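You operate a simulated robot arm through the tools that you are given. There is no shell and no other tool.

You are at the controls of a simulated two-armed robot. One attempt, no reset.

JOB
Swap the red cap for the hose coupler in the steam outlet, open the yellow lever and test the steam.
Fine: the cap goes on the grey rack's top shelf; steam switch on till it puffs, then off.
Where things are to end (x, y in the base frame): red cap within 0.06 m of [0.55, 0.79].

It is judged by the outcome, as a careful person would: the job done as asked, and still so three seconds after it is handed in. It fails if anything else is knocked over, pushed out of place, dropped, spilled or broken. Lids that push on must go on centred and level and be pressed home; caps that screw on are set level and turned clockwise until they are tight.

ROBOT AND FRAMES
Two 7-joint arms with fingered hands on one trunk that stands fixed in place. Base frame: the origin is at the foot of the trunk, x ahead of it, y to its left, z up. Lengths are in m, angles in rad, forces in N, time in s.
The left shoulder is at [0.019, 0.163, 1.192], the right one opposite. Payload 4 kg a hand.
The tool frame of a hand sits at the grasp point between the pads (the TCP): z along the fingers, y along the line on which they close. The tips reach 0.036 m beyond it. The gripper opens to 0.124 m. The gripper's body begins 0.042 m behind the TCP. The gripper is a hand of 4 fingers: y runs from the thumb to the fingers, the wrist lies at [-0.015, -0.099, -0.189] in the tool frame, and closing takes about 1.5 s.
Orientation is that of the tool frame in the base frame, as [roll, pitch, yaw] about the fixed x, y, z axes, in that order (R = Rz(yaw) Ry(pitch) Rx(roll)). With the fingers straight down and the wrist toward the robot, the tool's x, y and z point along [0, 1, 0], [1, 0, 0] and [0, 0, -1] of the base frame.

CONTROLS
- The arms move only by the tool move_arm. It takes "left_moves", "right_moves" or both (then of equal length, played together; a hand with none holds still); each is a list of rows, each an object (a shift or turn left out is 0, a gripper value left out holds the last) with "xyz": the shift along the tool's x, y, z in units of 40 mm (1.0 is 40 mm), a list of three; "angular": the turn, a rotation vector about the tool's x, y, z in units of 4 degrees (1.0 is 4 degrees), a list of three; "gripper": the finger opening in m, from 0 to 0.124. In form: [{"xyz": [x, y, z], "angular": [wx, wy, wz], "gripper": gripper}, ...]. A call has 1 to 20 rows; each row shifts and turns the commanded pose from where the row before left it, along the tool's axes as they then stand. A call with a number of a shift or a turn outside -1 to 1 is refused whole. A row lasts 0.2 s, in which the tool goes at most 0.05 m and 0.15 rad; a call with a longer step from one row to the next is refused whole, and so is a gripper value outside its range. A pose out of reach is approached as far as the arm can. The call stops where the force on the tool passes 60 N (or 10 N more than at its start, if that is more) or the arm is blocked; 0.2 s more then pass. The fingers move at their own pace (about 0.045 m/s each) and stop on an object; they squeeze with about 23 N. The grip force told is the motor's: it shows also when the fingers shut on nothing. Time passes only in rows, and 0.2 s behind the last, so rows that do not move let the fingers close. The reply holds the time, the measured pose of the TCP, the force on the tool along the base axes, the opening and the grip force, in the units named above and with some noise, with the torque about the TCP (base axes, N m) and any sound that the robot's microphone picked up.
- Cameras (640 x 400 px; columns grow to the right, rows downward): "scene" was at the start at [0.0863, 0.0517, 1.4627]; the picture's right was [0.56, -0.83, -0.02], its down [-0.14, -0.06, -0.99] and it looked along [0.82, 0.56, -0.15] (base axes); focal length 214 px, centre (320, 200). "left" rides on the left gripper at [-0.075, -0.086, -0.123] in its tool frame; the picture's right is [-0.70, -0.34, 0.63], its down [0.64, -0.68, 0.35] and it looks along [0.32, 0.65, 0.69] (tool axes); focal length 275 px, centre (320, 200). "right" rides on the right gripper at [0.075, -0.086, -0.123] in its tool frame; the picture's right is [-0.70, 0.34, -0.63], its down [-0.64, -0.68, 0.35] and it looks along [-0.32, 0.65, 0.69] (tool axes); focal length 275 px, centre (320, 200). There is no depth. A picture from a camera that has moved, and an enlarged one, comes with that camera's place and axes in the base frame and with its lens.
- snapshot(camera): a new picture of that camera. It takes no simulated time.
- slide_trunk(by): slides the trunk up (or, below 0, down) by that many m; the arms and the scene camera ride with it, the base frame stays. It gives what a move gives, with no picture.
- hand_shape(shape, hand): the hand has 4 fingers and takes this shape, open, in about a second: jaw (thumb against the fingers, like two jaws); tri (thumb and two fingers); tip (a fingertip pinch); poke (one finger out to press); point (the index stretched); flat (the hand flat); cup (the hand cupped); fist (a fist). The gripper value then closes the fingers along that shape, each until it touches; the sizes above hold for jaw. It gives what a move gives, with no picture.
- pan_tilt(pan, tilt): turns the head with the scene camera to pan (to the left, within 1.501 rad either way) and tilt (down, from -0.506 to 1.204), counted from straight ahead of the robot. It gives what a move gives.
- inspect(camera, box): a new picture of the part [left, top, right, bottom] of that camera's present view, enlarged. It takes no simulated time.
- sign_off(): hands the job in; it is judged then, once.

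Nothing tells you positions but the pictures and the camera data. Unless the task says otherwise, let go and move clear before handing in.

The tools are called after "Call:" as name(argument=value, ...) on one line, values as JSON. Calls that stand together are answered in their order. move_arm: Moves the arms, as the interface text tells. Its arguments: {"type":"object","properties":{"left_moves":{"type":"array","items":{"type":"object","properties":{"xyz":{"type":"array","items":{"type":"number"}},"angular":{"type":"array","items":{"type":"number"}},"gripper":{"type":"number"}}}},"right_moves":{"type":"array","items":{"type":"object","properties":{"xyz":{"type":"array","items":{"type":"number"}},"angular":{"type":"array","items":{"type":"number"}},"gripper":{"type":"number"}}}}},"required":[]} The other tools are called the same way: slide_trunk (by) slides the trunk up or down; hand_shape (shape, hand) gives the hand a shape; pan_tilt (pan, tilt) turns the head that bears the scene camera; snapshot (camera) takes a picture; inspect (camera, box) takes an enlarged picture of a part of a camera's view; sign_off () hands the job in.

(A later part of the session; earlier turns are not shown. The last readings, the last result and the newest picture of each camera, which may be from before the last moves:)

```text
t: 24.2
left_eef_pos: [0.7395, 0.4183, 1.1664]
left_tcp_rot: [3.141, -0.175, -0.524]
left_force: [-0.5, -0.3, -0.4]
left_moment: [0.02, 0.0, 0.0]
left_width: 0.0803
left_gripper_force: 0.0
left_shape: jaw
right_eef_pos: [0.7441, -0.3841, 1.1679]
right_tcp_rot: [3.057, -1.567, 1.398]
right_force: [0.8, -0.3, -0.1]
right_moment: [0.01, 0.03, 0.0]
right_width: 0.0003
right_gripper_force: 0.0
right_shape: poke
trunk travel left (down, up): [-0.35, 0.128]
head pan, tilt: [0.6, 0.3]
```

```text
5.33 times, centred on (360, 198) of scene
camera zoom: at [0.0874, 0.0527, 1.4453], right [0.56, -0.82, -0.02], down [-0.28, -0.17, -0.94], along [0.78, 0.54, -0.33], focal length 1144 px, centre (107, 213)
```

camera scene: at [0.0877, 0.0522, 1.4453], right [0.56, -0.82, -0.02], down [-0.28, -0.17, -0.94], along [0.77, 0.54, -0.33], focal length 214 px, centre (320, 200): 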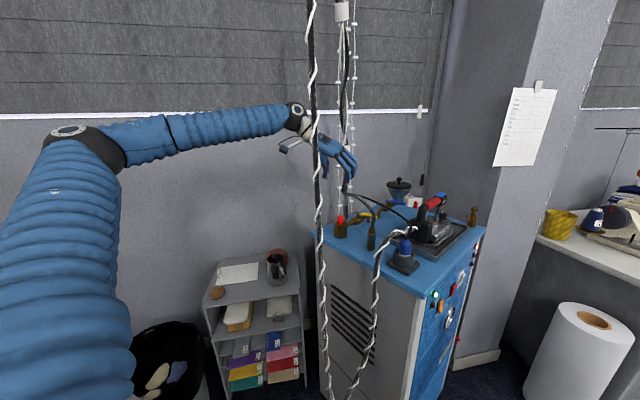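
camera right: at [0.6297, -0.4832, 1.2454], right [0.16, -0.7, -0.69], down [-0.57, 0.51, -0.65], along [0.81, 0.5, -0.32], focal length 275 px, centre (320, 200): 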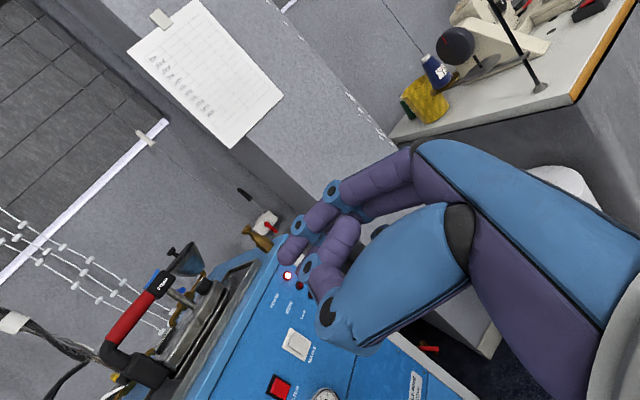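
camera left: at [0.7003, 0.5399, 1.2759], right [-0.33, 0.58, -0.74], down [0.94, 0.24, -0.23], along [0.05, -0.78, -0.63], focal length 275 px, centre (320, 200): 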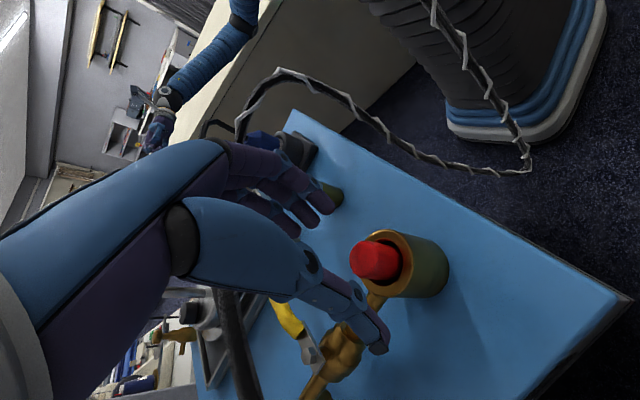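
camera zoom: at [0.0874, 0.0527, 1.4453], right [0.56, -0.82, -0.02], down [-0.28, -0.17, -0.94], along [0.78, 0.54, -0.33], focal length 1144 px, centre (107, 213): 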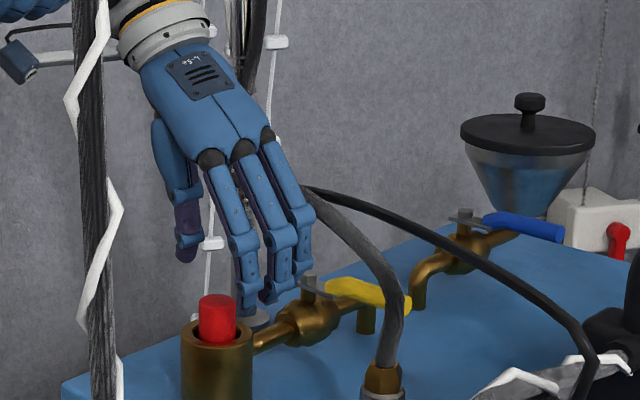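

The TCP is directly over the cap. I'll descend so that the tips sit just above the rim beside the cap, then close on it.

Call:
move_arm(left_moves=[{"xyz": [-0.08, 0.04, 0.35]}, {"xyz": [-0.08, 0.04, 0.35]}, {"xyz": [0, 0, 0]}])

Call:
snapshot(camera="left")

Call:
inspect(camera="scene", box=[310, 180, 390, 240])

```text
t: 25.0
left_eef_pos: [0.7345, 0.4139, 1.1415]
left_tcp_rot: [-3.141, -0.175, -0.523]
left_force: [0.4, 0.2, -0.6]
left_moment: [-0.01, 0.0, 0.03]
left_width: 0.0801
left_gripper_force: 0.1
left_shape: jaw
right_eef_pos: [0.7433, -0.3858, 1.1689]
right_tcp_rot: [3.022, -1.567, 1.431]
right_force: [-0.4, 0.3, -0.1]
right_moment: [-0.02, -0.01, -0.02]
right_width: 0.0
right_gripper_force: 0.1
right_shape: poke
trunk travel left (down, up): [-0.35, 0.128]
head pan, tilt: [0.6, 0.3]
```

```text
taken
camera left: at [0.695, 0.5358, 1.25], right [-0.33, 0.58, -0.75], down [0.94, 0.24, -0.23], along [0.05, -0.78, -0.63], focal length 275 px, centre (320, 200)
```

left: 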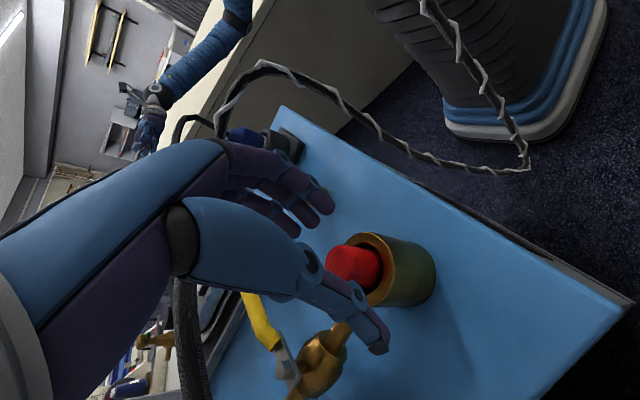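

```text
6.67 times, centred on (350, 210) of scene
camera zoom: at [0.0865, 0.0521, 1.4455], right [0.56, -0.83, -0.02], down [-0.28, -0.17, -0.94], along [0.78, 0.54, -0.33], focal length 1430 px, centre (120, 133)
```

zoom: 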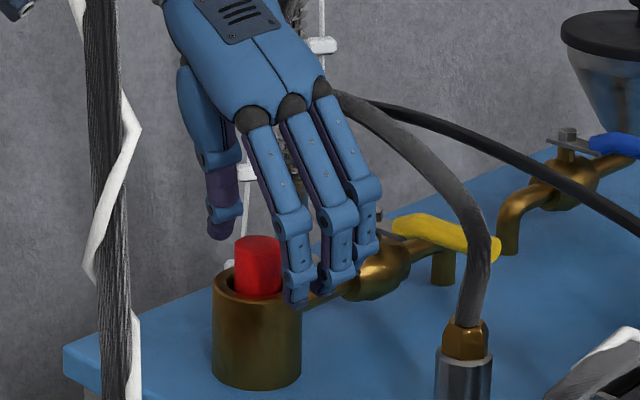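

The cap stands between the thumb and the index finger. I'll make a small correction, then close the fingers on the cap.

Call:
move_arm(left_moves=[{"xyz": [-0.02, -0.09, 0.12]}, {"gripper": 0.05}, {"gripper": 0.04}, {"gripper": 0.03}, {"gripper": 0.015}, {"gripper": 0.015}, {"gripper": 0.015}, {"gripper": 0.015}, {"gripper": 0.015}])

Call:
snapshot(camera="left")

Call:
inspect(camera="scene", box=[310, 180, 390, 240])

```text
t: 27.0
left_eef_pos: [0.7363, 0.4167, 1.136]
left_tcp_rot: [-3.141, -0.174, -0.525]
left_force: [-0.1, -0.4, 4.7]
left_moment: [-0.18, 0.08, 0.01]
left_width: 0.0217
left_gripper_force: 23.1
left_shape: jaw
right_eef_pos: [0.7438, -0.3846, 1.1694]
right_tcp_rot: [2.714, -1.569, 1.739]
right_force: [-0.2, -0.5, -1.4]
right_moment: [0.01, -0.02, -0.02]
right_width: 0.0
right_gripper_force: 0.1
right_shape: poke
trunk travel left (down, up): [-0.35, 0.128]
head pan, tilt: [0.6, 0.3]
```

```text
taken
camera left: at [0.6966, 0.5396, 1.2455], right [-0.33, 0.58, -0.75], down [0.94, 0.24, -0.23], along [0.05, -0.78, -0.63], focal length 275 px, centre (320, 200)
```

left: 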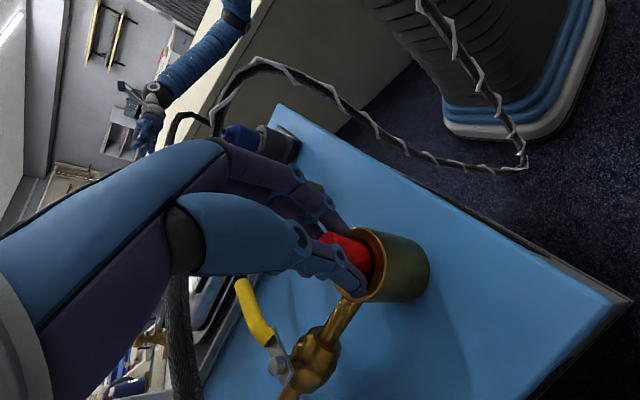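

```text
6.67 times, centred on (350, 210) of scene
camera zoom: at [0.0862, 0.0521, 1.4455], right [0.56, -0.83, -0.02], down [-0.28, -0.17, -0.94], along [0.78, 0.54, -0.33], focal length 1430 px, centre (120, 133)
```

zoom: 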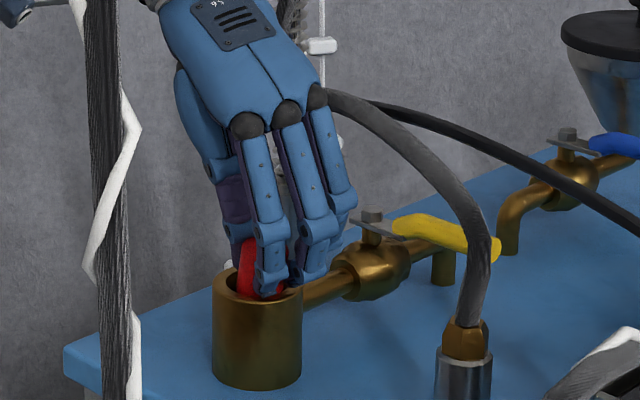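

The fingers hold the cap with 23 N. I'll pull straight up gently and watch the force.

Call:
move_arm(left_moves=[{"xyz": [0.044, 0, -0.246]}, {"xyz": [0.044, 0, -0.246]}])

Call:
inspect(camera="scene", box=[310, 180, 390, 240])

Call:
inspect(camera="left", box=[280, 180, 460, 320])

```text
t: 27.6
left_eef_pos: [0.7338, 0.4168, 1.1553]
left_tcp_rot: [-3.14, -0.174, -0.524]
left_force: [0.5, -1.2, 0.4]
left_moment: [-0.05, 0.0, 0.03]
left_width: 0.0209
left_gripper_force: 23.1
left_shape: jaw
right_eef_pos: [0.7435, -0.3846, 1.1692]
right_tcp_rot: [-3.012, -1.566, 1.182]
right_force: [0.2, 0.0, 0.5]
right_moment: [0.0, 0.0, 0.01]
right_width: 0.0
right_gripper_force: 0.0
right_shape: poke
trunk travel left (down, up): [-0.35, 0.128]
head pan, tilt: [0.6, 0.3]
```

```text
6.67 times, centred on (350, 210) of scene
camera zoom: at [0.0864, 0.0523, 1.4455], right [0.56, -0.83, -0.02], down [-0.28, -0.17, -0.94], along [0.78, 0.54, -0.33], focal length 1430 px, centre (120, 133)
```

zoom: 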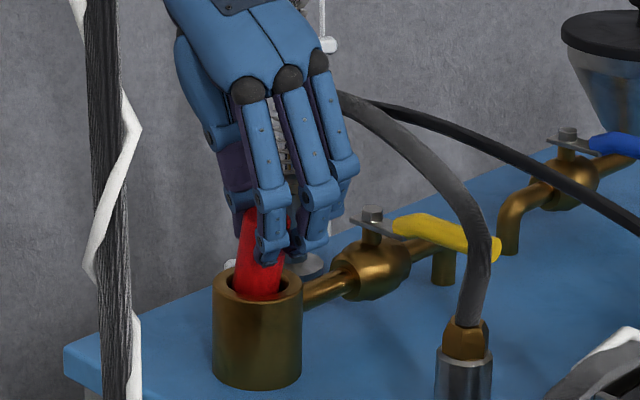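

```text
2.86 times, centred on (370, 250) of left
camera zoom: at [0.695, 0.5384, 1.2651], right [-0.33, 0.58, -0.75], down [0.94, 0.24, -0.23], along [0.05, -0.78, -0.63], focal length 786 px, centre (177, 57)
```

zoom: 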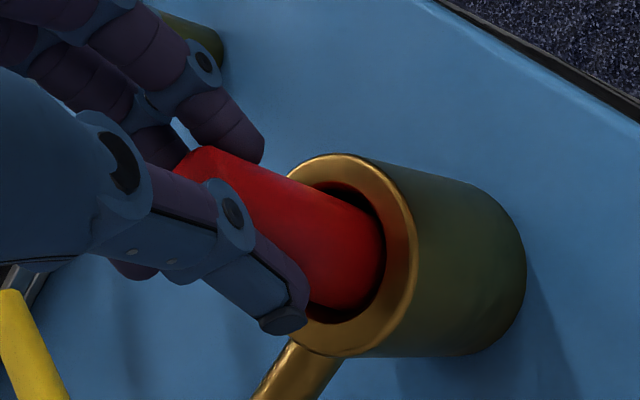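

The cap is sliding out freely. I'll keep lifting straight up until it is clear of the cup.

Call:
move_arm(left_moves=[{"xyz": [0.087, 0, -0.4925]}, {"xyz": [0.087, 0, -0.4925]}, {"xyz": [0.087, 0, -0.4925]}, {"xyz": [0.087, 0, -0.4925]}])

Call:
inspect(camera="scene", box=[310, 150, 430, 240])

Call:
inspect(camera="left", box=[280, 180, 460, 320])

```text
t: 28.6
left_eef_pos: [0.7358, 0.4156, 1.2363]
left_tcp_rot: [-3.141, -0.173, -0.523]
left_force: [0.4, 0.4, -0.4]
left_moment: [0.01, 0.01, -0.01]
left_width: 0.0205
left_gripper_force: 23.4
left_shape: jaw
right_eef_pos: [0.7432, -0.3853, 1.1695]
right_tcp_rot: [2.683, -1.567, 1.771]
right_force: [-0.3, 0.1, -0.5]
right_moment: [-0.02, 0.04, -0.01]
right_width: 0.0003
right_gripper_force: 0.1
right_shape: poke
trunk travel left (down, up): [-0.35, 0.128]
head pan, tilt: [0.6, 0.3]
```

```text
4.44 times, centred on (370, 195) of scene
camera zoom: at [0.0861, 0.0521, 1.4455], right [0.56, -0.83, -0.02], down [-0.28, -0.17, -0.94], along [0.78, 0.54, -0.33], focal length 953 px, centre (98, 222)
```

zoom: 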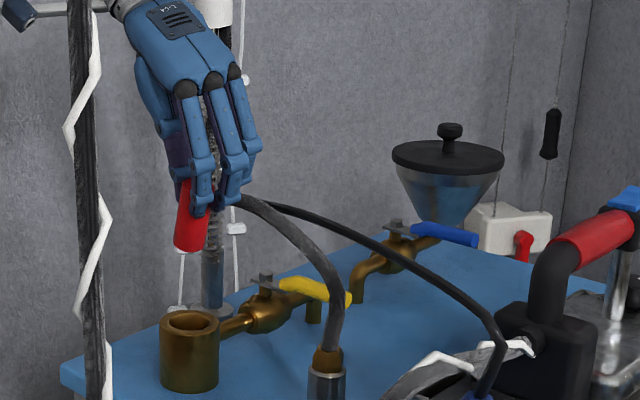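

```text
2.86 times, centred on (370, 250) of left
camera zoom: at [0.6962, 0.5376, 1.3459], right [-0.33, 0.58, -0.74], down [0.94, 0.24, -0.23], along [0.05, -0.78, -0.63], focal length 786 px, centre (177, 57)
```

zoom: 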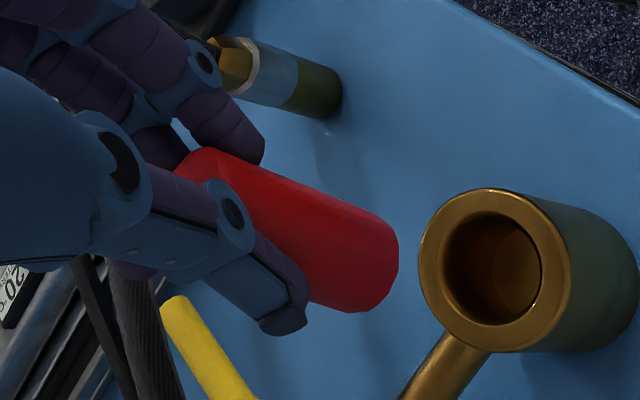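

The cap is out and the cup's bore is visible. I'll carry the cap left and back toward the rack, levelling and yawing the hand so that the wrist is on the robot's side for the rack.

Call:
move_arm(left_moves=[{"xyz": [-0.797, -0.193, -0.3]}, {"xyz": [-0.797, -0.193, -0.3]}, {"xyz": [-0.797, -0.193, -0.3]}, {"xyz": [-0.797, -0.193, -0.3]}, {"xyz": [-0.797, -0.193, -0.3]}, {"xyz": [-0.797, -0.193, -0.3]}, {"xyz": [-0.797, -0.193, -0.3]}, {"angular": [0, -1, 0]}, {"angular": [0, -1, 0]}, {"angular": [0, -0.5, 0]}, {"angular": [0, 0, -1]}, {"angular": [0, 0, -1]}, {"angular": [0, 0, -1]}, {"angular": [0, 0, -1]}, {"angular": [0, 0, -1]}, {"angular": [0, 0, -1]}, {"angular": [0, 0, -1]}, {"angular": [0, 0, -1]}, {"angular": [0, 0, -1]}, {"angular": [0, 0, -1]}])

Call:
move_arm(left_moves=[{"angular": [0, 0, -1]}, {"angular": [0, 0, -1]}, {"angular": [0, 0, -1]}, {"angular": [0, 0, -1]}, {"angular": [0, 0, -1]}, {"angular": [0, 0, -1]}, {"angular": [0, 0, -1]}, {"angular": [0, 0, -1]}, {"angular": [0, 0, -1]}, {"angular": [0, 0, -1]}, {"angular": [0, 0, -1]}, {"angular": [0, 0, -1]}, {"angular": [0, 0, -1]}, {"angular": [0, 0, -1]}, {"angular": [0, 0, -1]}, {"angular": [0, 0, -1]}, {"angular": [0, 0, -1]}, {"angular": [0, 0, -1]}, {"angular": [0, 0, -1]}, {"angular": [0, 0, -1]}])

Call:
snapshot(camera="scene")

Call:
snapshot(camera="left")

```text
t: 32.8
left_eef_pos: [0.5596, 0.5804, 1.2821]
left_tcp_rot: [-3.14, 0.001, 0.177]
left_force: [0.5, -0.5, -0.2]
left_moment: [0.02, 0.0, 0.0]
left_width: 0.0203
left_gripper_force: 22.9
left_shape: jaw
right_eef_pos: [0.7419, -0.3844, 1.1686]
right_tcp_rot: [2.984, -1.568, 1.469]
right_force: [0.8, -0.5, 0.1]
right_moment: [0.02, -0.02, -0.06]
right_width: 0.0
right_gripper_force: 0.0
right_shape: poke
trunk travel left (down, up): [-0.35, 0.128]
head pan, tilt: [0.6, 0.3]
```

```text
t: 37.0
left_eef_pos: [0.5597, 0.5802, 1.2812]
left_tcp_rot: [3.141, 0.0, 1.572]
left_force: [0.3, 1.0, -0.7]
left_moment: [-0.02, -0.03, -0.01]
left_width: 0.0203
left_gripper_force: 22.5
left_shape: jaw
right_eef_pos: [0.7434, -0.3851, 1.1707]
right_tcp_rot: [-3.127, -1.566, 1.298]
right_force: [0.3, 0.0, 0.1]
right_moment: [0.01, -0.04, -0.02]
right_width: 0.0003
right_gripper_force: 0.0
right_shape: poke
trunk travel left (down, up): [-0.35, 0.128]
head pan, tilt: [0.6, 0.3]
```

```text
taken
camera scene: at [0.0862, 0.052, 1.4455], right [0.56, -0.83, -0.02], down [-0.28, -0.17, -0.94], along [0.78, 0.54, -0.33], focal length 214 px, centre (320, 200)
```

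scene: 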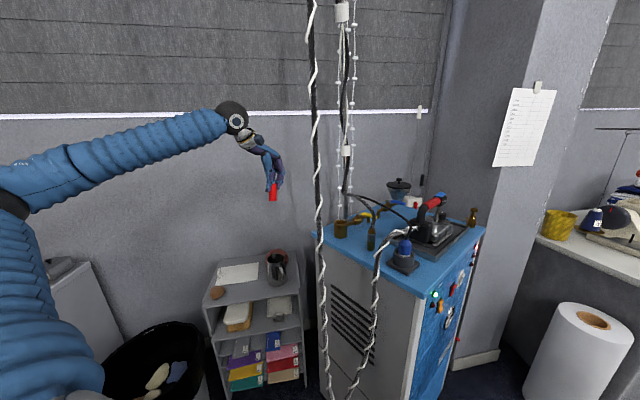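

```text
taken
camera left: at [0.4748, 0.5053, 1.405], right [-0.34, -0.7, -0.63], down [-0.68, 0.64, -0.35], along [0.65, 0.32, -0.69], focal length 275 px, centre (320, 200)
```

left: 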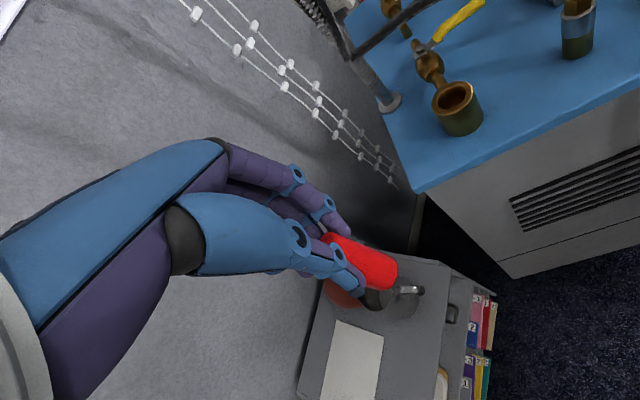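

The cap is held securely. I'll zoom in from both cameras to measure its tilt in the hand and its length before placing it.

Call:
inspect(camera="scene", box=[250, 165, 300, 210])

Call:
inspect(camera="left", box=[300, 200, 420, 320])

Call:
inspect(camera="left", box=[410, 0, 640, 140])

```text
8.89 times, centred on (275, 188) of scene
camera zoom: at [0.0862, 0.052, 1.4455], right [0.56, -0.83, -0.02], down [-0.28, -0.17, -0.94], along [0.78, 0.54, -0.33], focal length 1906 px, centre (720, 311)
```

zoom: 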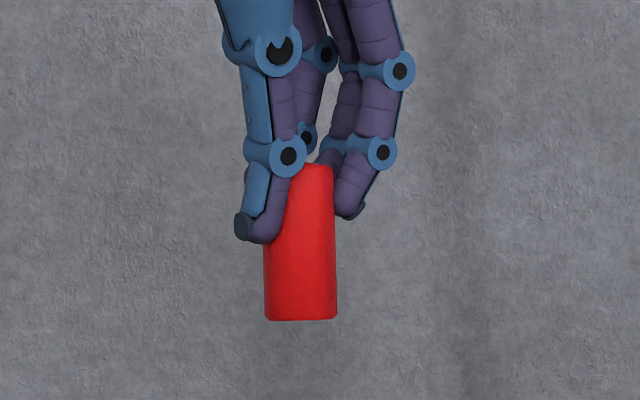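

```text
3.33 times, centred on (360, 260) of left
camera zoom: at [0.4748, 0.5053, 1.405], right [-0.34, -0.7, -0.63], down [-0.68, 0.64, -0.35], along [0.65, 0.32, -0.69], focal length 918 px, centre (187, 0)
```

zoom: 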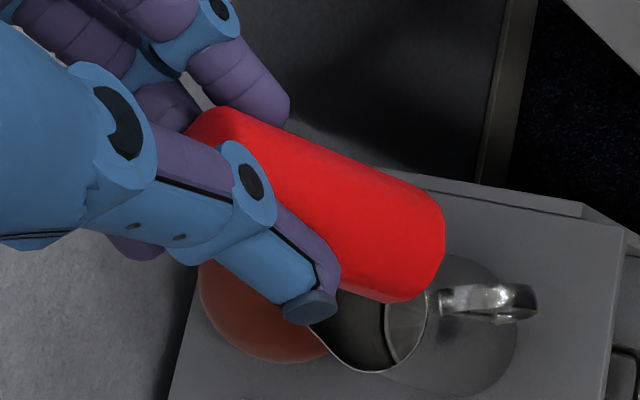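

```text
2.78 times, centred on (525, 70) of left
camera zoom: at [0.4748, 0.5053, 1.405], right [-0.34, -0.7, -0.63], down [-0.68, 0.64, -0.35], along [0.65, 0.32, -0.69], focal length 766 px, centre (-250, 562)
```

zoom: 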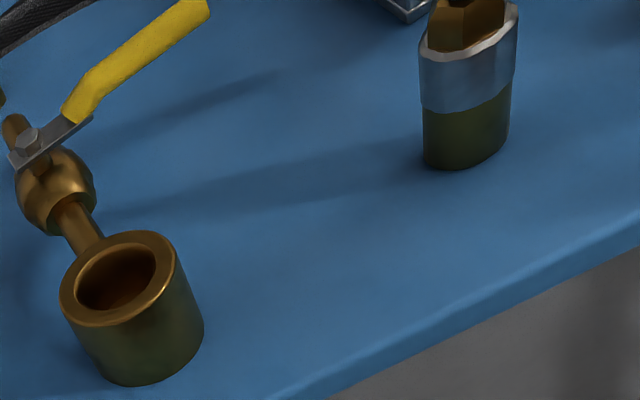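

The cap is nearly vertical in the hand and about 60 mm long, with its bottom ~69 mm below the TCP. I'll lower the trunk so that the left arm can reach the shelf comfortably; nothing lies under either arm.

Call:
slide_trunk(by=-0.15)

Call:
snapshot(camera="scene")

Call:
snapshot(camera="right")

```text
t: 38.8
left_eef_pos: [0.5588, 0.5805, 1.1321]
left_tcp_rot: [3.139, -0.001, 1.573]
left_force: [0.0, -0.3, -0.5]
left_moment: [0.01, -0.01, 0.02]
left_width: 0.0199
left_gripper_force: 22.8
left_shape: jaw
right_eef_pos: [0.744, -0.3846, 1.0178]
right_tcp_rot: [3.039, -1.568, 1.415]
right_force: [0.4, -0.2, -0.1]
right_moment: [0.0, 0.04, -0.04]
right_width: 0.0
right_gripper_force: 0.1
right_shape: poke
trunk travel left (down, up): [-0.2, 0.278]
head pan, tilt: [0.6, 0.3]
```

```text
taken
camera scene: at [0.1509, 0.0523, 1.2755], right [0.56, -0.83, -0.1], down [-0.41, -0.17, -0.89], along [0.72, 0.54, -0.44], focal length 214 px, centre (320, 200)
```

scene: 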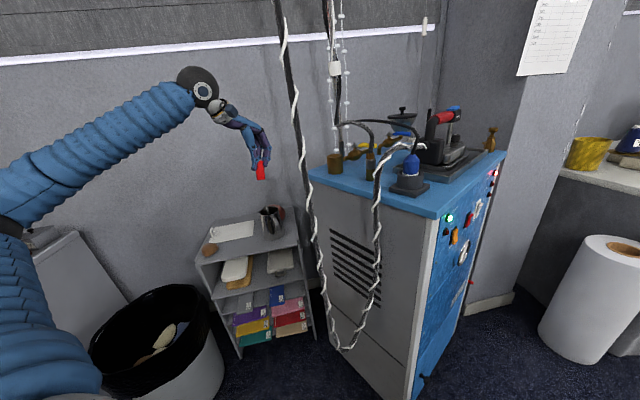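

```text
taken
camera right: at [0.6307, -0.4829, 1.0935], right [0.16, -0.7, -0.69], down [-0.57, 0.51, -0.65], along [0.81, 0.5, -0.32], focal length 275 px, centre (320, 200)
```

right: 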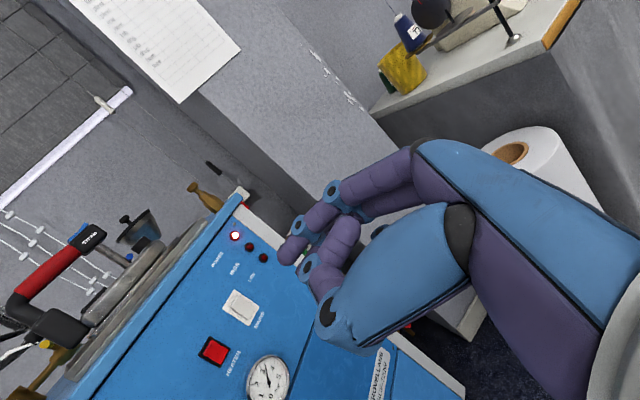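

The hand went straight down with the trunk and all is clear. I'll lower by another 0.15 m.

Call:
slide_trunk(by=-0.15)

Call:
snapshot(camera="scene")

Call:
snapshot(camera="left")

```text
t: 40.5
left_eef_pos: [0.5583, 0.5791, 0.9828]
left_tcp_rot: [3.14, 0.0, 1.573]
left_force: [-0.7, 0.3, 0.5]
left_moment: [0.03, -0.02, 0.0]
left_width: 0.0203
left_gripper_force: 23.1
left_shape: jaw
right_eef_pos: [0.7438, -0.3853, 0.8677]
right_tcp_rot: [2.918, -1.567, 1.535]
right_force: [-0.7, -0.5, 0.1]
right_moment: [-0.02, 0.01, 0.0]
right_width: 0.0
right_gripper_force: 0.1
right_shape: poke
trunk travel left (down, up): [-0.05, 0.428]
head pan, tilt: [0.6, 0.3]
```

```text
taken
camera scene: at [0.2532, 0.0524, 1.0665], right [0.51, -0.83, -0.24], down [-0.62, -0.17, -0.77], along [0.59, 0.54, -0.6], focal length 214 px, centre (320, 200)
```

scene: 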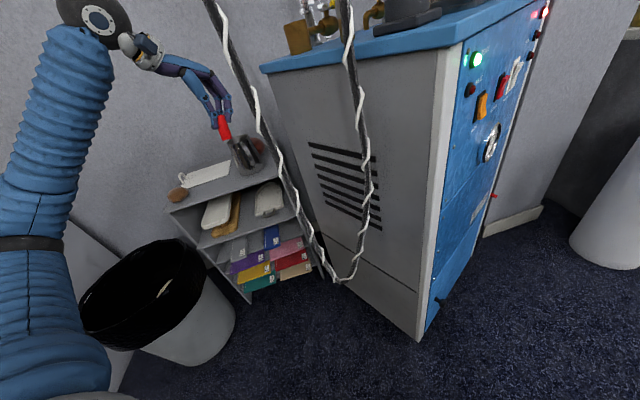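

```text
taken
camera left: at [0.4735, 0.5062, 1.1061], right [-0.33, -0.7, -0.63], down [-0.68, 0.64, -0.35], along [0.65, 0.32, -0.69], focal length 275 px, centre (320, 200)
```

left: 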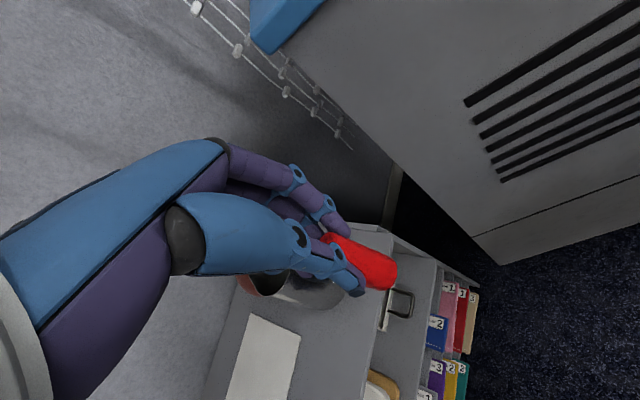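

The trunk is low enough, with the cap bottom at z≈0.914. I'll swing the hand over the free front part of the shelf, yawing it a bit so that the fingers stay away from the jug.

Call:
move_arm(left_moves=[{"xyz": [0.97, 0.04, 0]}, {"xyz": [0.97, 0.04, 0]}, {"xyz": [0.97, 0.04, 0]}, {"xyz": [0.97, 0.04, 0]}, {"xyz": [0.97, 0.04, 0]}, {"xyz": [0.97, 0.04, 0]}, {"angular": [0, 0, -1]}, {"angular": [0, 0, -1]}, {"angular": [0, 0, -1]}, {"angular": [0, 0, -1]}, {"angular": [0, 0, -1]}, {"angular": [0, 0, -1]}, {"angular": [0, 0, -1]}, {"angular": [0, 0, -0.5]}])

Call:
pan_tilt(pan=1.0, tilt=0.2)

Call:
snapshot(camera="scene")

Call:
snapshot(camera="left")

```text
t: 43.5
left_eef_pos: [0.569, 0.8138, 0.981]
left_tcp_rot: [3.141, 0.001, 2.096]
left_force: [0.4, 0.0, -0.5]
left_moment: [-0.01, 0.01, -0.02]
left_width: 0.0199
left_gripper_force: 22.8
left_shape: jaw
right_eef_pos: [0.7443, -0.3853, 0.866]
right_tcp_rot: [-3.007, -1.568, 1.176]
right_force: [0.5, 0.5, -0.7]
right_moment: [0.0, -0.03, 0.04]
right_width: 0.0
right_gripper_force: 0.1
right_shape: poke
trunk travel left (down, up): [-0.05, 0.428]
head pan, tilt: [0.6, 0.3]
```

```text
t: 44.4
left_eef_pos: [0.5699, 0.8144, 0.9801]
left_tcp_rot: [3.141, -0.001, 2.095]
left_force: [0.4, 0.3, -0.2]
left_moment: [0.01, 0.01, 0.01]
left_width: 0.02
left_gripper_force: 23.1
left_shape: jaw
right_eef_pos: [0.7457, -0.3836, 0.8671]
right_tcp_rot: [2.989, -1.568, 1.465]
right_force: [0.3, -0.7, -0.9]
right_moment: [0.01, 0.0, 0.0]
right_width: 0.0
right_gripper_force: 0.1
right_shape: poke
trunk travel left (down, up): [-0.05, 0.428]
head pan, tilt: [1.0, 0.201]
```

```text
taken
camera scene: at [0.2337, 0.0781, 1.0854], right [0.76, -0.54, -0.35], down [-0.51, -0.17, -0.84], along [0.4, 0.82, -0.4], focal length 214 px, centre (320, 200)
```

scene: 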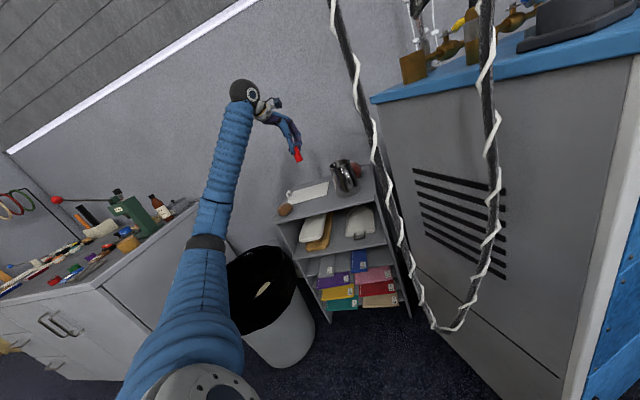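

```text
taken
camera left: at [0.5326, 0.707, 1.1046], right [0.06, -0.77, -0.63], down [-0.91, 0.22, -0.35], along [0.4, 0.6, -0.69], focal length 275 px, centre (320, 200)
```

left: 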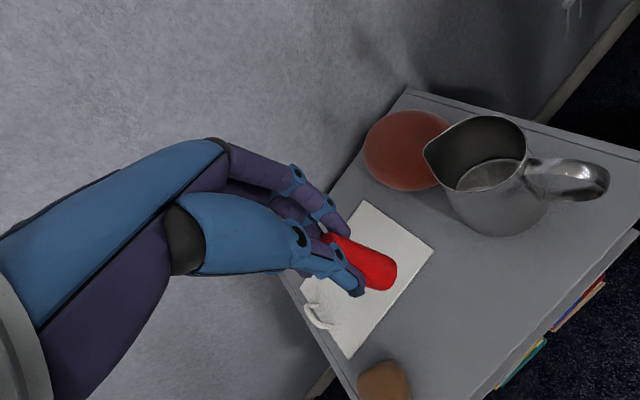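

The cap is over the shelf. I'll measure the shelf height and the edges precisely with zooms before lowering.

Call:
inspect(camera="scene", box=[265, 125, 395, 235])

Call:
inspect(camera="left", box=[300, 180, 640, 400])

```text
3.64 times, centred on (330, 180) of scene
camera zoom: at [0.2337, 0.0781, 1.0854], right [0.76, -0.54, -0.35], down [-0.51, -0.17, -0.84], along [0.4, 0.82, -0.4], focal length 780 px, centre (284, 273)
```

zoom: 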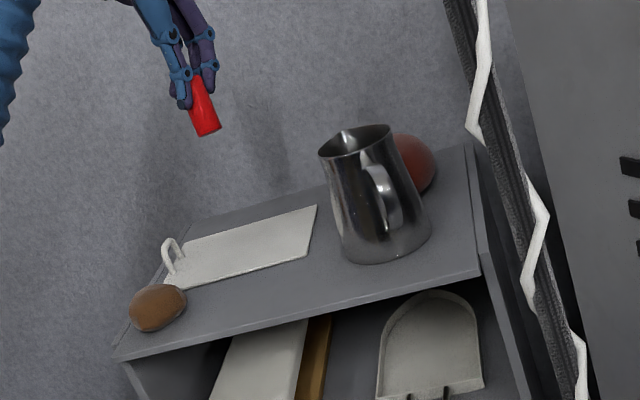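

```text
1.82 times, centred on (470, 290) of left
camera zoom: at [0.5326, 0.707, 1.1046], right [0.06, -0.77, -0.63], down [-0.91, 0.22, -0.35], along [0.4, 0.6, -0.69], focal length 500 px, centre (47, 36)
```

zoom: 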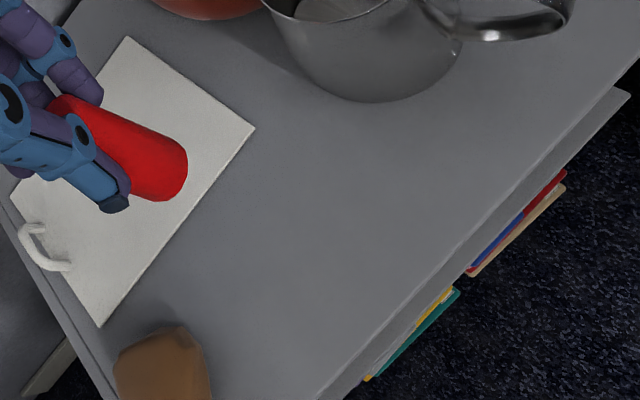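

The front edge is ~46 mm from the target spot and the shelf is at z≈0.70. The cap is tilted a few degrees in the grip, so I'll correct that and lower toward the shelf.

Call:
move_arm(left_moves=[{"angular": [-0.65, -0.8, 0], "xyz": [0, -0.2, 0]}, {"xyz": [0, -0.2, 0.9]}, {"xyz": [0, 0, 0.9]}, {"xyz": [0, 0, 0.9]}, {"xyz": [0, 0, 0.9]}])

Call:
inspect(camera="scene", box=[265, 125, 395, 235])

Call:
snapshot(camera="left")

Call:
inspect(camera="scene", box=[280, 150, 340, 200])

```text
t: 45.6
left_eef_pos: [0.5662, 0.8015, 0.8331]
left_tcp_rot: [3.094, 0.055, 2.098]
left_force: [-0.3, -0.6, -0.7]
left_moment: [0.03, 0.01, -0.01]
left_width: 0.0198
left_gripper_force: 22.8
left_shape: jaw
right_eef_pos: [0.7455, -0.3845, 0.8647]
right_tcp_rot: [-2.737, -1.567, 0.908]
right_force: [-0.7, 0.2, 0.6]
right_moment: [0.0, 0.0, -0.02]
right_width: 0.0
right_gripper_force: 0.1
right_shape: poke
trunk travel left (down, up): [-0.05, 0.428]
head pan, tilt: [1.0, 0.201]
```

```text
3.64 times, centred on (330, 180) of scene
camera zoom: at [0.2339, 0.0783, 1.0853], right [0.76, -0.54, -0.35], down [-0.51, -0.17, -0.84], along [0.4, 0.82, -0.4], focal length 780 px, centre (284, 273)
```

zoom: 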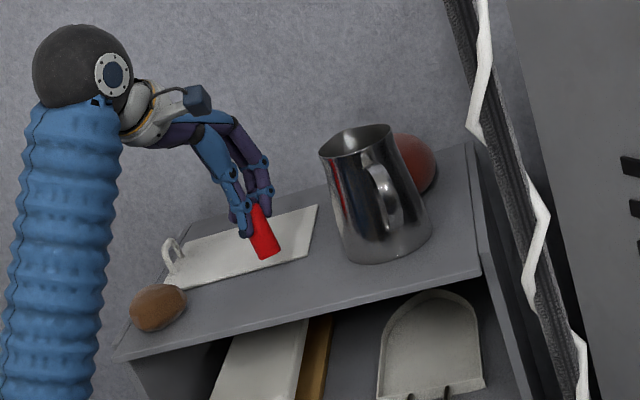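

```text
taken
camera left: at [0.5209, 0.697, 0.9579], right [0.1, -0.79, -0.61], down [-0.89, 0.21, -0.41], along [0.45, 0.58, -0.68], focal length 275 px, centre (320, 200)
```

left: 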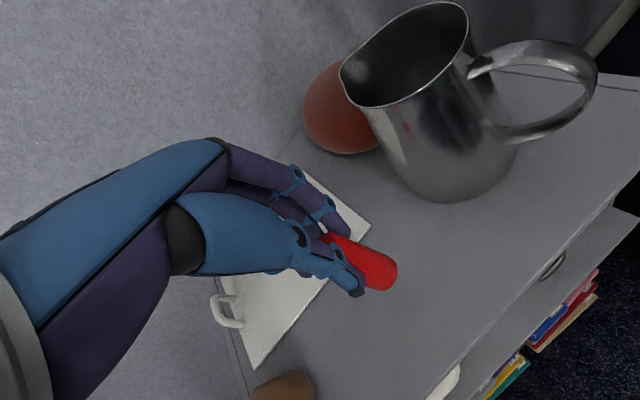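

```text
8.00 times, centred on (310, 175) of scene
camera zoom: at [0.2339, 0.0783, 1.0853], right [0.76, -0.54, -0.35], down [-0.51, -0.17, -0.84], along [0.4, 0.82, -0.4], focal length 1716 px, centre (400, 400)
```

zoom: 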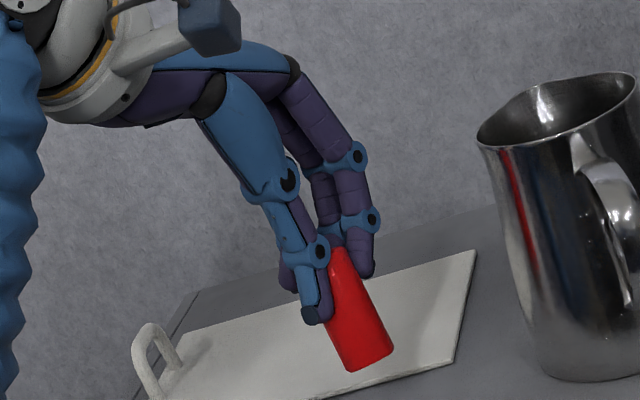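

The cap is now vertical, with its bottom at about (0.569, 0.787, 0.77). I'll lower to just above the shelf and then creep down until contact.

Call:
move_arm(left_moves=[{"xyz": [0.18, -0.14, 0.65]}, {"xyz": [0.18, -0.14, 0.65]}])

Call:
inspect(camera="scene", box=[280, 160, 340, 210])

Call:
snapshot(camera="left")

```text
t: 46.2
left_eef_pos: [0.5517, 0.805, 0.7921]
left_tcp_rot: [3.082, 0.056, 2.093]
left_force: [4.3, 2.0, 45.5]
left_moment: [0.15, -0.66, 0.01]
left_width: 0.0206
left_gripper_force: 22.6
left_shape: jaw
right_eef_pos: [0.7427, -0.3872, 0.8684]
right_tcp_rot: [1.443, -1.567, 3.011]
right_force: [0.4, -0.1, 0.1]
right_moment: [-0.02, -0.02, 0.01]
right_width: 0.0001
right_gripper_force: 0.0
right_shape: poke
trunk travel left (down, up): [-0.05, 0.428]
head pan, tilt: [1.0, 0.201]
```

```text
8.00 times, centred on (310, 185) of scene
camera zoom: at [0.2311, 0.0756, 1.0879], right [0.76, -0.54, -0.35], down [-0.51, -0.17, -0.85], along [0.4, 0.83, -0.4], focal length 1716 px, centre (400, 320)
```

zoom: 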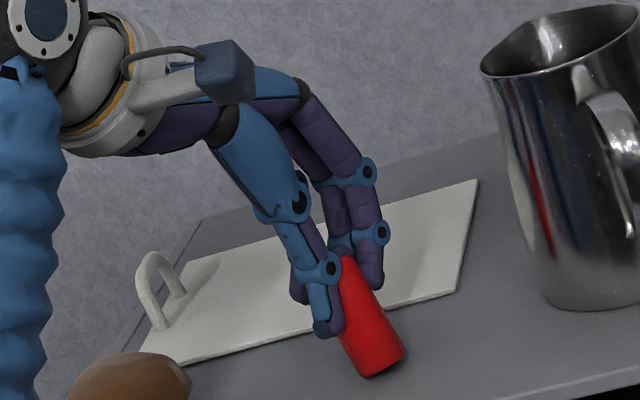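

```text
taken
camera left: at [0.5056, 0.7, 0.9142], right [0.11, -0.78, -0.61], down [-0.88, 0.21, -0.42], along [0.46, 0.59, -0.67], focal length 275 px, centre (320, 200)
```

left: 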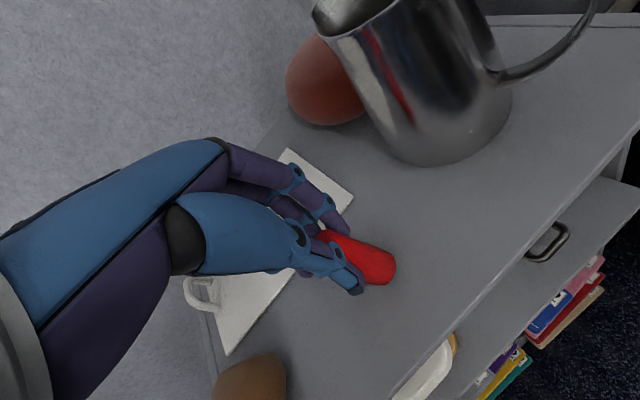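

The cap has already touched the shelf (45 N), so the shelf is a little higher than I thought. I'll back off slightly to relieve the force and re-check the alignment.

Call:
move_arm(left_moves=[{"xyz": [0, 0, -0.25]}, {"xyz": [0, 0, 0]}])

Call:
inspect(camera="scene", box=[280, 160, 340, 210])

Call:
inspect(camera="left", box=[310, 200, 430, 310])

```text
t: 46.8
left_eef_pos: [0.5511, 0.8061, 0.7916]
left_tcp_rot: [3.096, 0.056, 2.095]
left_force: [6.7, 1.7, 22.0]
left_moment: [0.18, -0.65, 0.01]
left_width: 0.0207
left_gripper_force: 22.8
left_shape: jaw
right_eef_pos: [0.7452, -0.3865, 0.8667]
right_tcp_rot: [-2.849, -1.569, 1.019]
right_force: [0.3, 0.8, 1.0]
right_moment: [-0.02, -0.01, -0.06]
right_width: 0.0
right_gripper_force: 0.1
right_shape: poke
trunk travel left (down, up): [-0.05, 0.428]
head pan, tilt: [1.0, 0.201]
```

```text
8.00 times, centred on (310, 185) of scene
camera zoom: at [0.2332, 0.077, 1.0856], right [0.76, -0.54, -0.35], down [-0.51, -0.17, -0.84], along [0.4, 0.82, -0.4], focal length 1716 px, centre (400, 320)
```

zoom: 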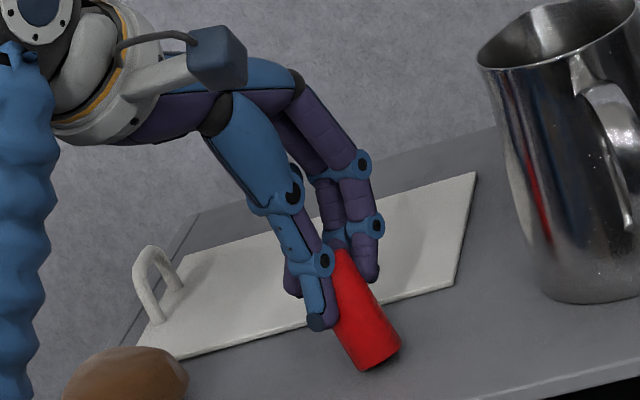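

```text
3.64 times, centred on (370, 255) of left
camera zoom: at [0.5063, 0.7017, 0.9163], right [0.1, -0.79, -0.61], down [-0.89, 0.21, -0.41], along [0.45, 0.58, -0.68], focal length 1001 px, centre (138, 0)
```

zoom: 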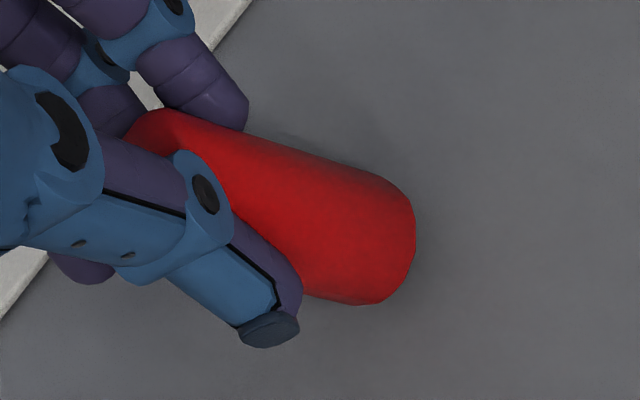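

The cap has pivoted a few degrees while touching the shelf. I'll lift it off a little, rotate the hand back to level it, and look again.

Call:
move_arm(left_moves=[{"xyz": [0, 0, -0.5]}, {"angular": [0.7, 0.85, 0]}, {"xyz": [0, 0, 0]}])

Call:
inspect(camera="scene", box=[280, 155, 340, 205])

Call:
inspect(camera="left", box=[310, 200, 430, 310])

```text
t: 47.6
left_eef_pos: [0.5499, 0.8081, 0.8118]
left_tcp_rot: [-3.137, -0.003, 2.095]
left_force: [-0.2, -0.4, -1.0]
left_moment: [-0.01, 0.01, 0.01]
left_width: 0.0197
left_gripper_force: 23.3
left_shape: jaw
right_eef_pos: [0.7453, -0.3837, 0.8651]
right_tcp_rot: [-3.006, -1.567, 1.177]
right_force: [-0.5, 1.2, -0.4]
right_moment: [0.0, 0.0, -0.01]
right_width: 0.0
right_gripper_force: 0.1
right_shape: poke
trunk travel left (down, up): [-0.05, 0.428]
head pan, tilt: [1.0, 0.201]
```

```text
8.00 times, centred on (310, 180) of scene
camera zoom: at [0.2337, 0.078, 1.0853], right [0.76, -0.54, -0.35], down [-0.51, -0.17, -0.84], along [0.4, 0.82, -0.4], focal length 1716 px, centre (400, 360)
```

zoom: 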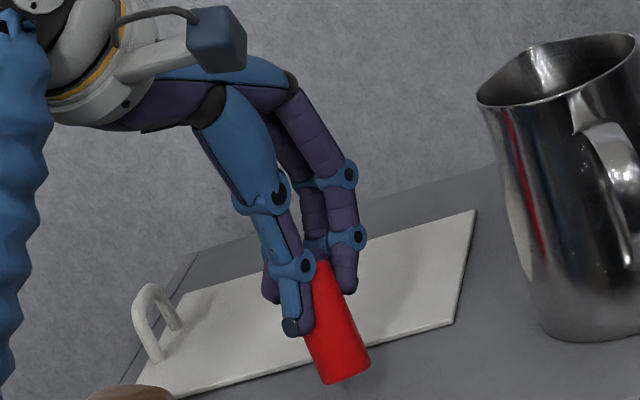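

```text
3.64 times, centred on (370, 255) of left
camera zoom: at [0.5146, 0.7005, 0.9361], right [0.05, -0.77, -0.63], down [-0.92, 0.22, -0.34], along [0.4, 0.6, -0.69], focal length 1001 px, centre (138, 0)
```

zoom: 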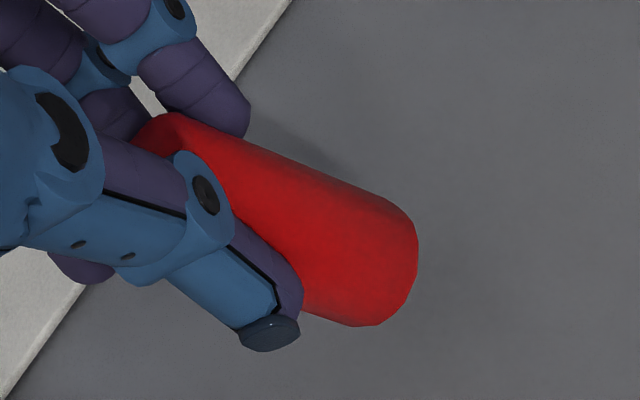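

The cap is now vertical within about a degree and right over the target. I'll lower it in small steps until it just touches.

Call:
move_arm(left_moves=[{"xyz": [0, 0, 0.12]}, {"xyz": [0, 0, 0.12]}, {"xyz": [0, 0, 0.12]}, {"xyz": [0, 0, 0.05]}])

```text
t: 48.6
left_eef_pos: [0.5522, 0.8086, 0.7957]
left_tcp_rot: [-3.138, -0.005, 2.095]
left_force: [-0.4, -0.6, -0.1]
left_moment: [0.03, 0.03, 0.01]
left_width: 0.0198
left_gripper_force: 23.3
left_shape: jaw
right_eef_pos: [0.7441, -0.3848, 0.8654]
right_tcp_rot: [2.863, -1.567, 1.591]
right_force: [-0.8, 0.1, 0.6]
right_moment: [0.02, 0.0, -0.02]
right_width: 0.0
right_gripper_force: 0.1
right_shape: poke
trunk travel left (down, up): [-0.05, 0.428]
head pan, tilt: [1.0, 0.201]
```

Call:
move_arm(left_moves=[{"xyz": [0, 0, 0.06]}, {"xyz": [0, 0, 0.06]}])

```text
t: 49.2
left_eef_pos: [0.5499, 0.8082, 0.7935]
left_tcp_rot: [-3.14, -0.004, 2.095]
left_force: [0.6, 0.8, 9.1]
left_moment: [0.11, -0.12, -0.01]
left_width: 0.0196
left_gripper_force: 23.4
left_shape: jaw
right_eef_pos: [0.7446, -0.3862, 0.867]
right_tcp_rot: [2.194, -1.568, 2.26]
right_force: [-0.3, 0.3, 0.4]
right_moment: [0.0, 0.02, 0.01]
right_width: 0.0001
right_gripper_force: 0.1
right_shape: poke
trunk travel left (down, up): [-0.05, 0.428]
head pan, tilt: [1.0, 0.201]
```

There is light contact now (9 N). I'll check that the cap is upright before opening.

Call:
inspect(camera="scene", box=[280, 155, 340, 205])

Call:
inspect(camera="left", box=[310, 200, 430, 310])

```text
8.00 times, centred on (310, 180) of scene
camera zoom: at [0.2331, 0.0776, 1.0859], right [0.76, -0.54, -0.35], down [-0.51, -0.17, -0.84], along [0.4, 0.82, -0.4], focal length 1716 px, centre (400, 360)
```

zoom: 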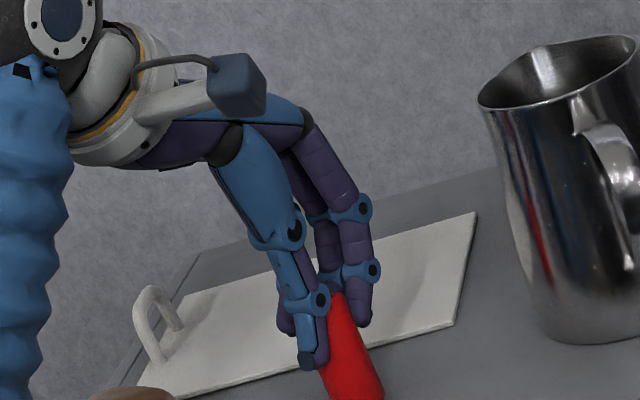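

```text
3.64 times, centred on (370, 255) of left
camera zoom: at [0.5144, 0.7004, 0.9173], right [0.06, -0.77, -0.64], down [-0.91, 0.22, -0.34], along [0.4, 0.6, -0.69], focal length 1001 px, centre (138, 0)
```

zoom: 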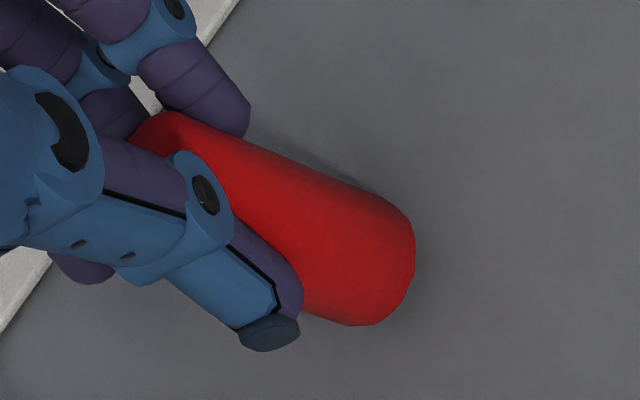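

The cap stands upright on the shelf. I'll open the fingers.

Call:
move_arm(left_moves=[{"gripper": 0.022}, {"gripper": 0.026}, {"gripper": 0.032}, {"gripper": 0.04}, {"gripper": 0.05}, {"gripper": 0.06}, {"gripper": 0.07}, {"gripper": 0.07}])

Call:
inspect(camera="scene", box=[280, 155, 340, 205])

Call:
inspect(camera="left", box=[280, 180, 460, 340])

```text
t: 51.0
left_eef_pos: [0.5514, 0.8095, 0.791]
left_tcp_rot: [-3.137, -0.004, 2.094]
left_force: [0.2, -0.1, 1.0]
left_moment: [-0.02, 0.01, 0.03]
left_width: 0.0699
left_gripper_force: 0.0
left_shape: jaw
right_eef_pos: [0.746, -0.3849, 0.866]
right_tcp_rot: [-3.108, -1.567, 1.278]
right_force: [-0.1, 0.0, 0.8]
right_moment: [-0.02, -0.01, -0.06]
right_width: 0.0
right_gripper_force: 0.1
right_shape: poke
trunk travel left (down, up): [-0.05, 0.428]
head pan, tilt: [1.0, 0.201]
```

```text
8.00 times, centred on (310, 180) of scene
camera zoom: at [0.2336, 0.0781, 1.0855], right [0.76, -0.54, -0.35], down [-0.51, -0.17, -0.84], along [0.4, 0.82, -0.4], focal length 1716 px, centre (400, 360)
```

zoom: 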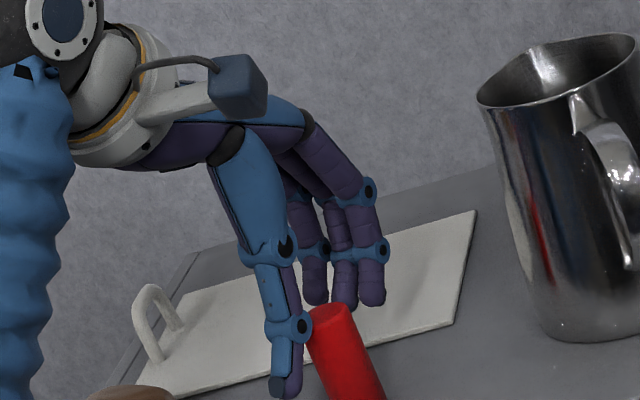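

```text
2.50 times, centred on (370, 260) of left
camera zoom: at [0.5149, 0.7007, 0.9157], right [0.05, -0.77, -0.63], down [-0.91, 0.22, -0.34], along [0.4, 0.6, -0.69], focal length 688 px, centre (195, 50)
```

zoom: 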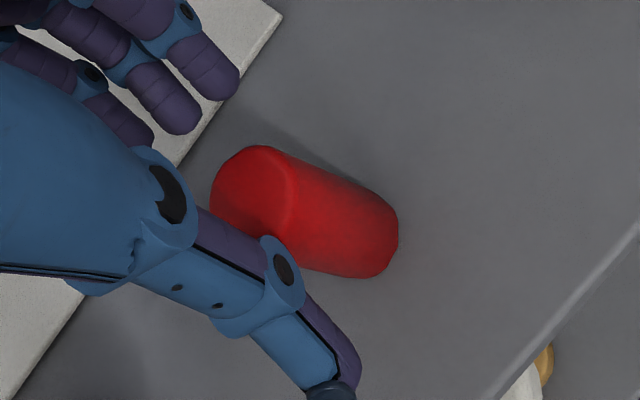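

The cap stands freely by itself. I'll raise the hand straight up and clear of the rack.

Call:
move_arm(left_moves=[{"xyz": [0, 0, -0.4]}, {"xyz": [0, 0, -0.7]}, {"xyz": [0, 0, -1]}, {"xyz": [0, 0, -1]}, {"xyz": [0, 0, -1]}, {"xyz": [0, 0, -1]}])

Call:
snapshot(camera="left")

Call:
inspect(camera="scene", box=[265, 125, 395, 235])

```text
t: 52.4
left_eef_pos: [0.5506, 0.8078, 0.9958]
left_tcp_rot: [-3.14, -0.004, 2.094]
left_force: [0.2, -0.3, 0.6]
left_moment: [0.03, -0.04, 0.0]
left_width: 0.0699
left_gripper_force: 0.1
left_shape: jaw
right_eef_pos: [0.7455, -0.3857, 0.8662]
right_tcp_rot: [2.554, -1.567, 1.899]
right_force: [1.3, -0.2, -0.1]
right_moment: [-0.01, 0.01, 0.01]
right_width: 0.0
right_gripper_force: 0.1
right_shape: poke
trunk travel left (down, up): [-0.05, 0.428]
head pan, tilt: [1.0, 0.201]
```

```text
taken
camera left: at [0.5146, 0.7004, 1.1198], right [0.05, -0.77, -0.63], down [-0.91, 0.22, -0.34], along [0.4, 0.6, -0.69], focal length 275 px, centre (320, 200)
```

left: 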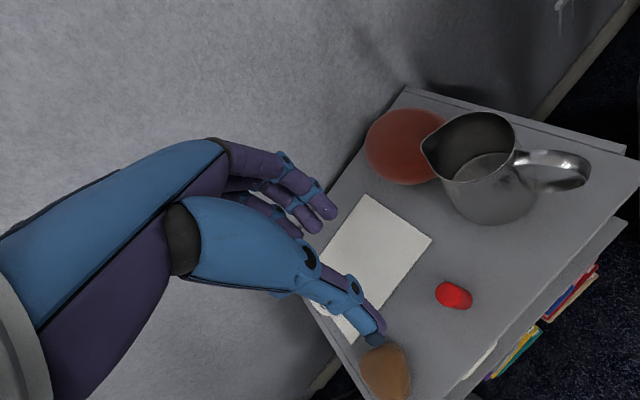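

```text
3.64 times, centred on (330, 180) of scene
camera zoom: at [0.2329, 0.0774, 1.086], right [0.76, -0.54, -0.35], down [-0.51, -0.17, -0.84], along [0.4, 0.82, -0.4], focal length 780 px, centre (284, 273)
```

zoom: 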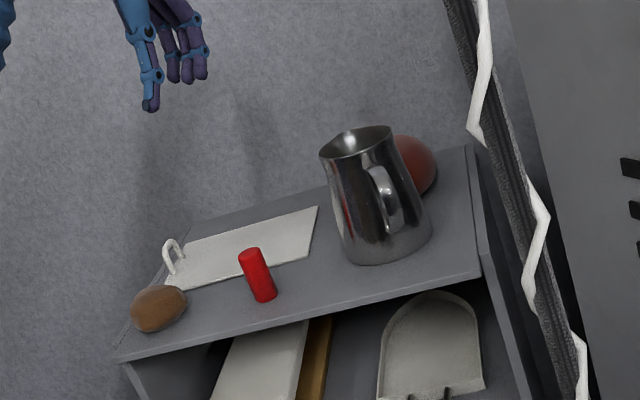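

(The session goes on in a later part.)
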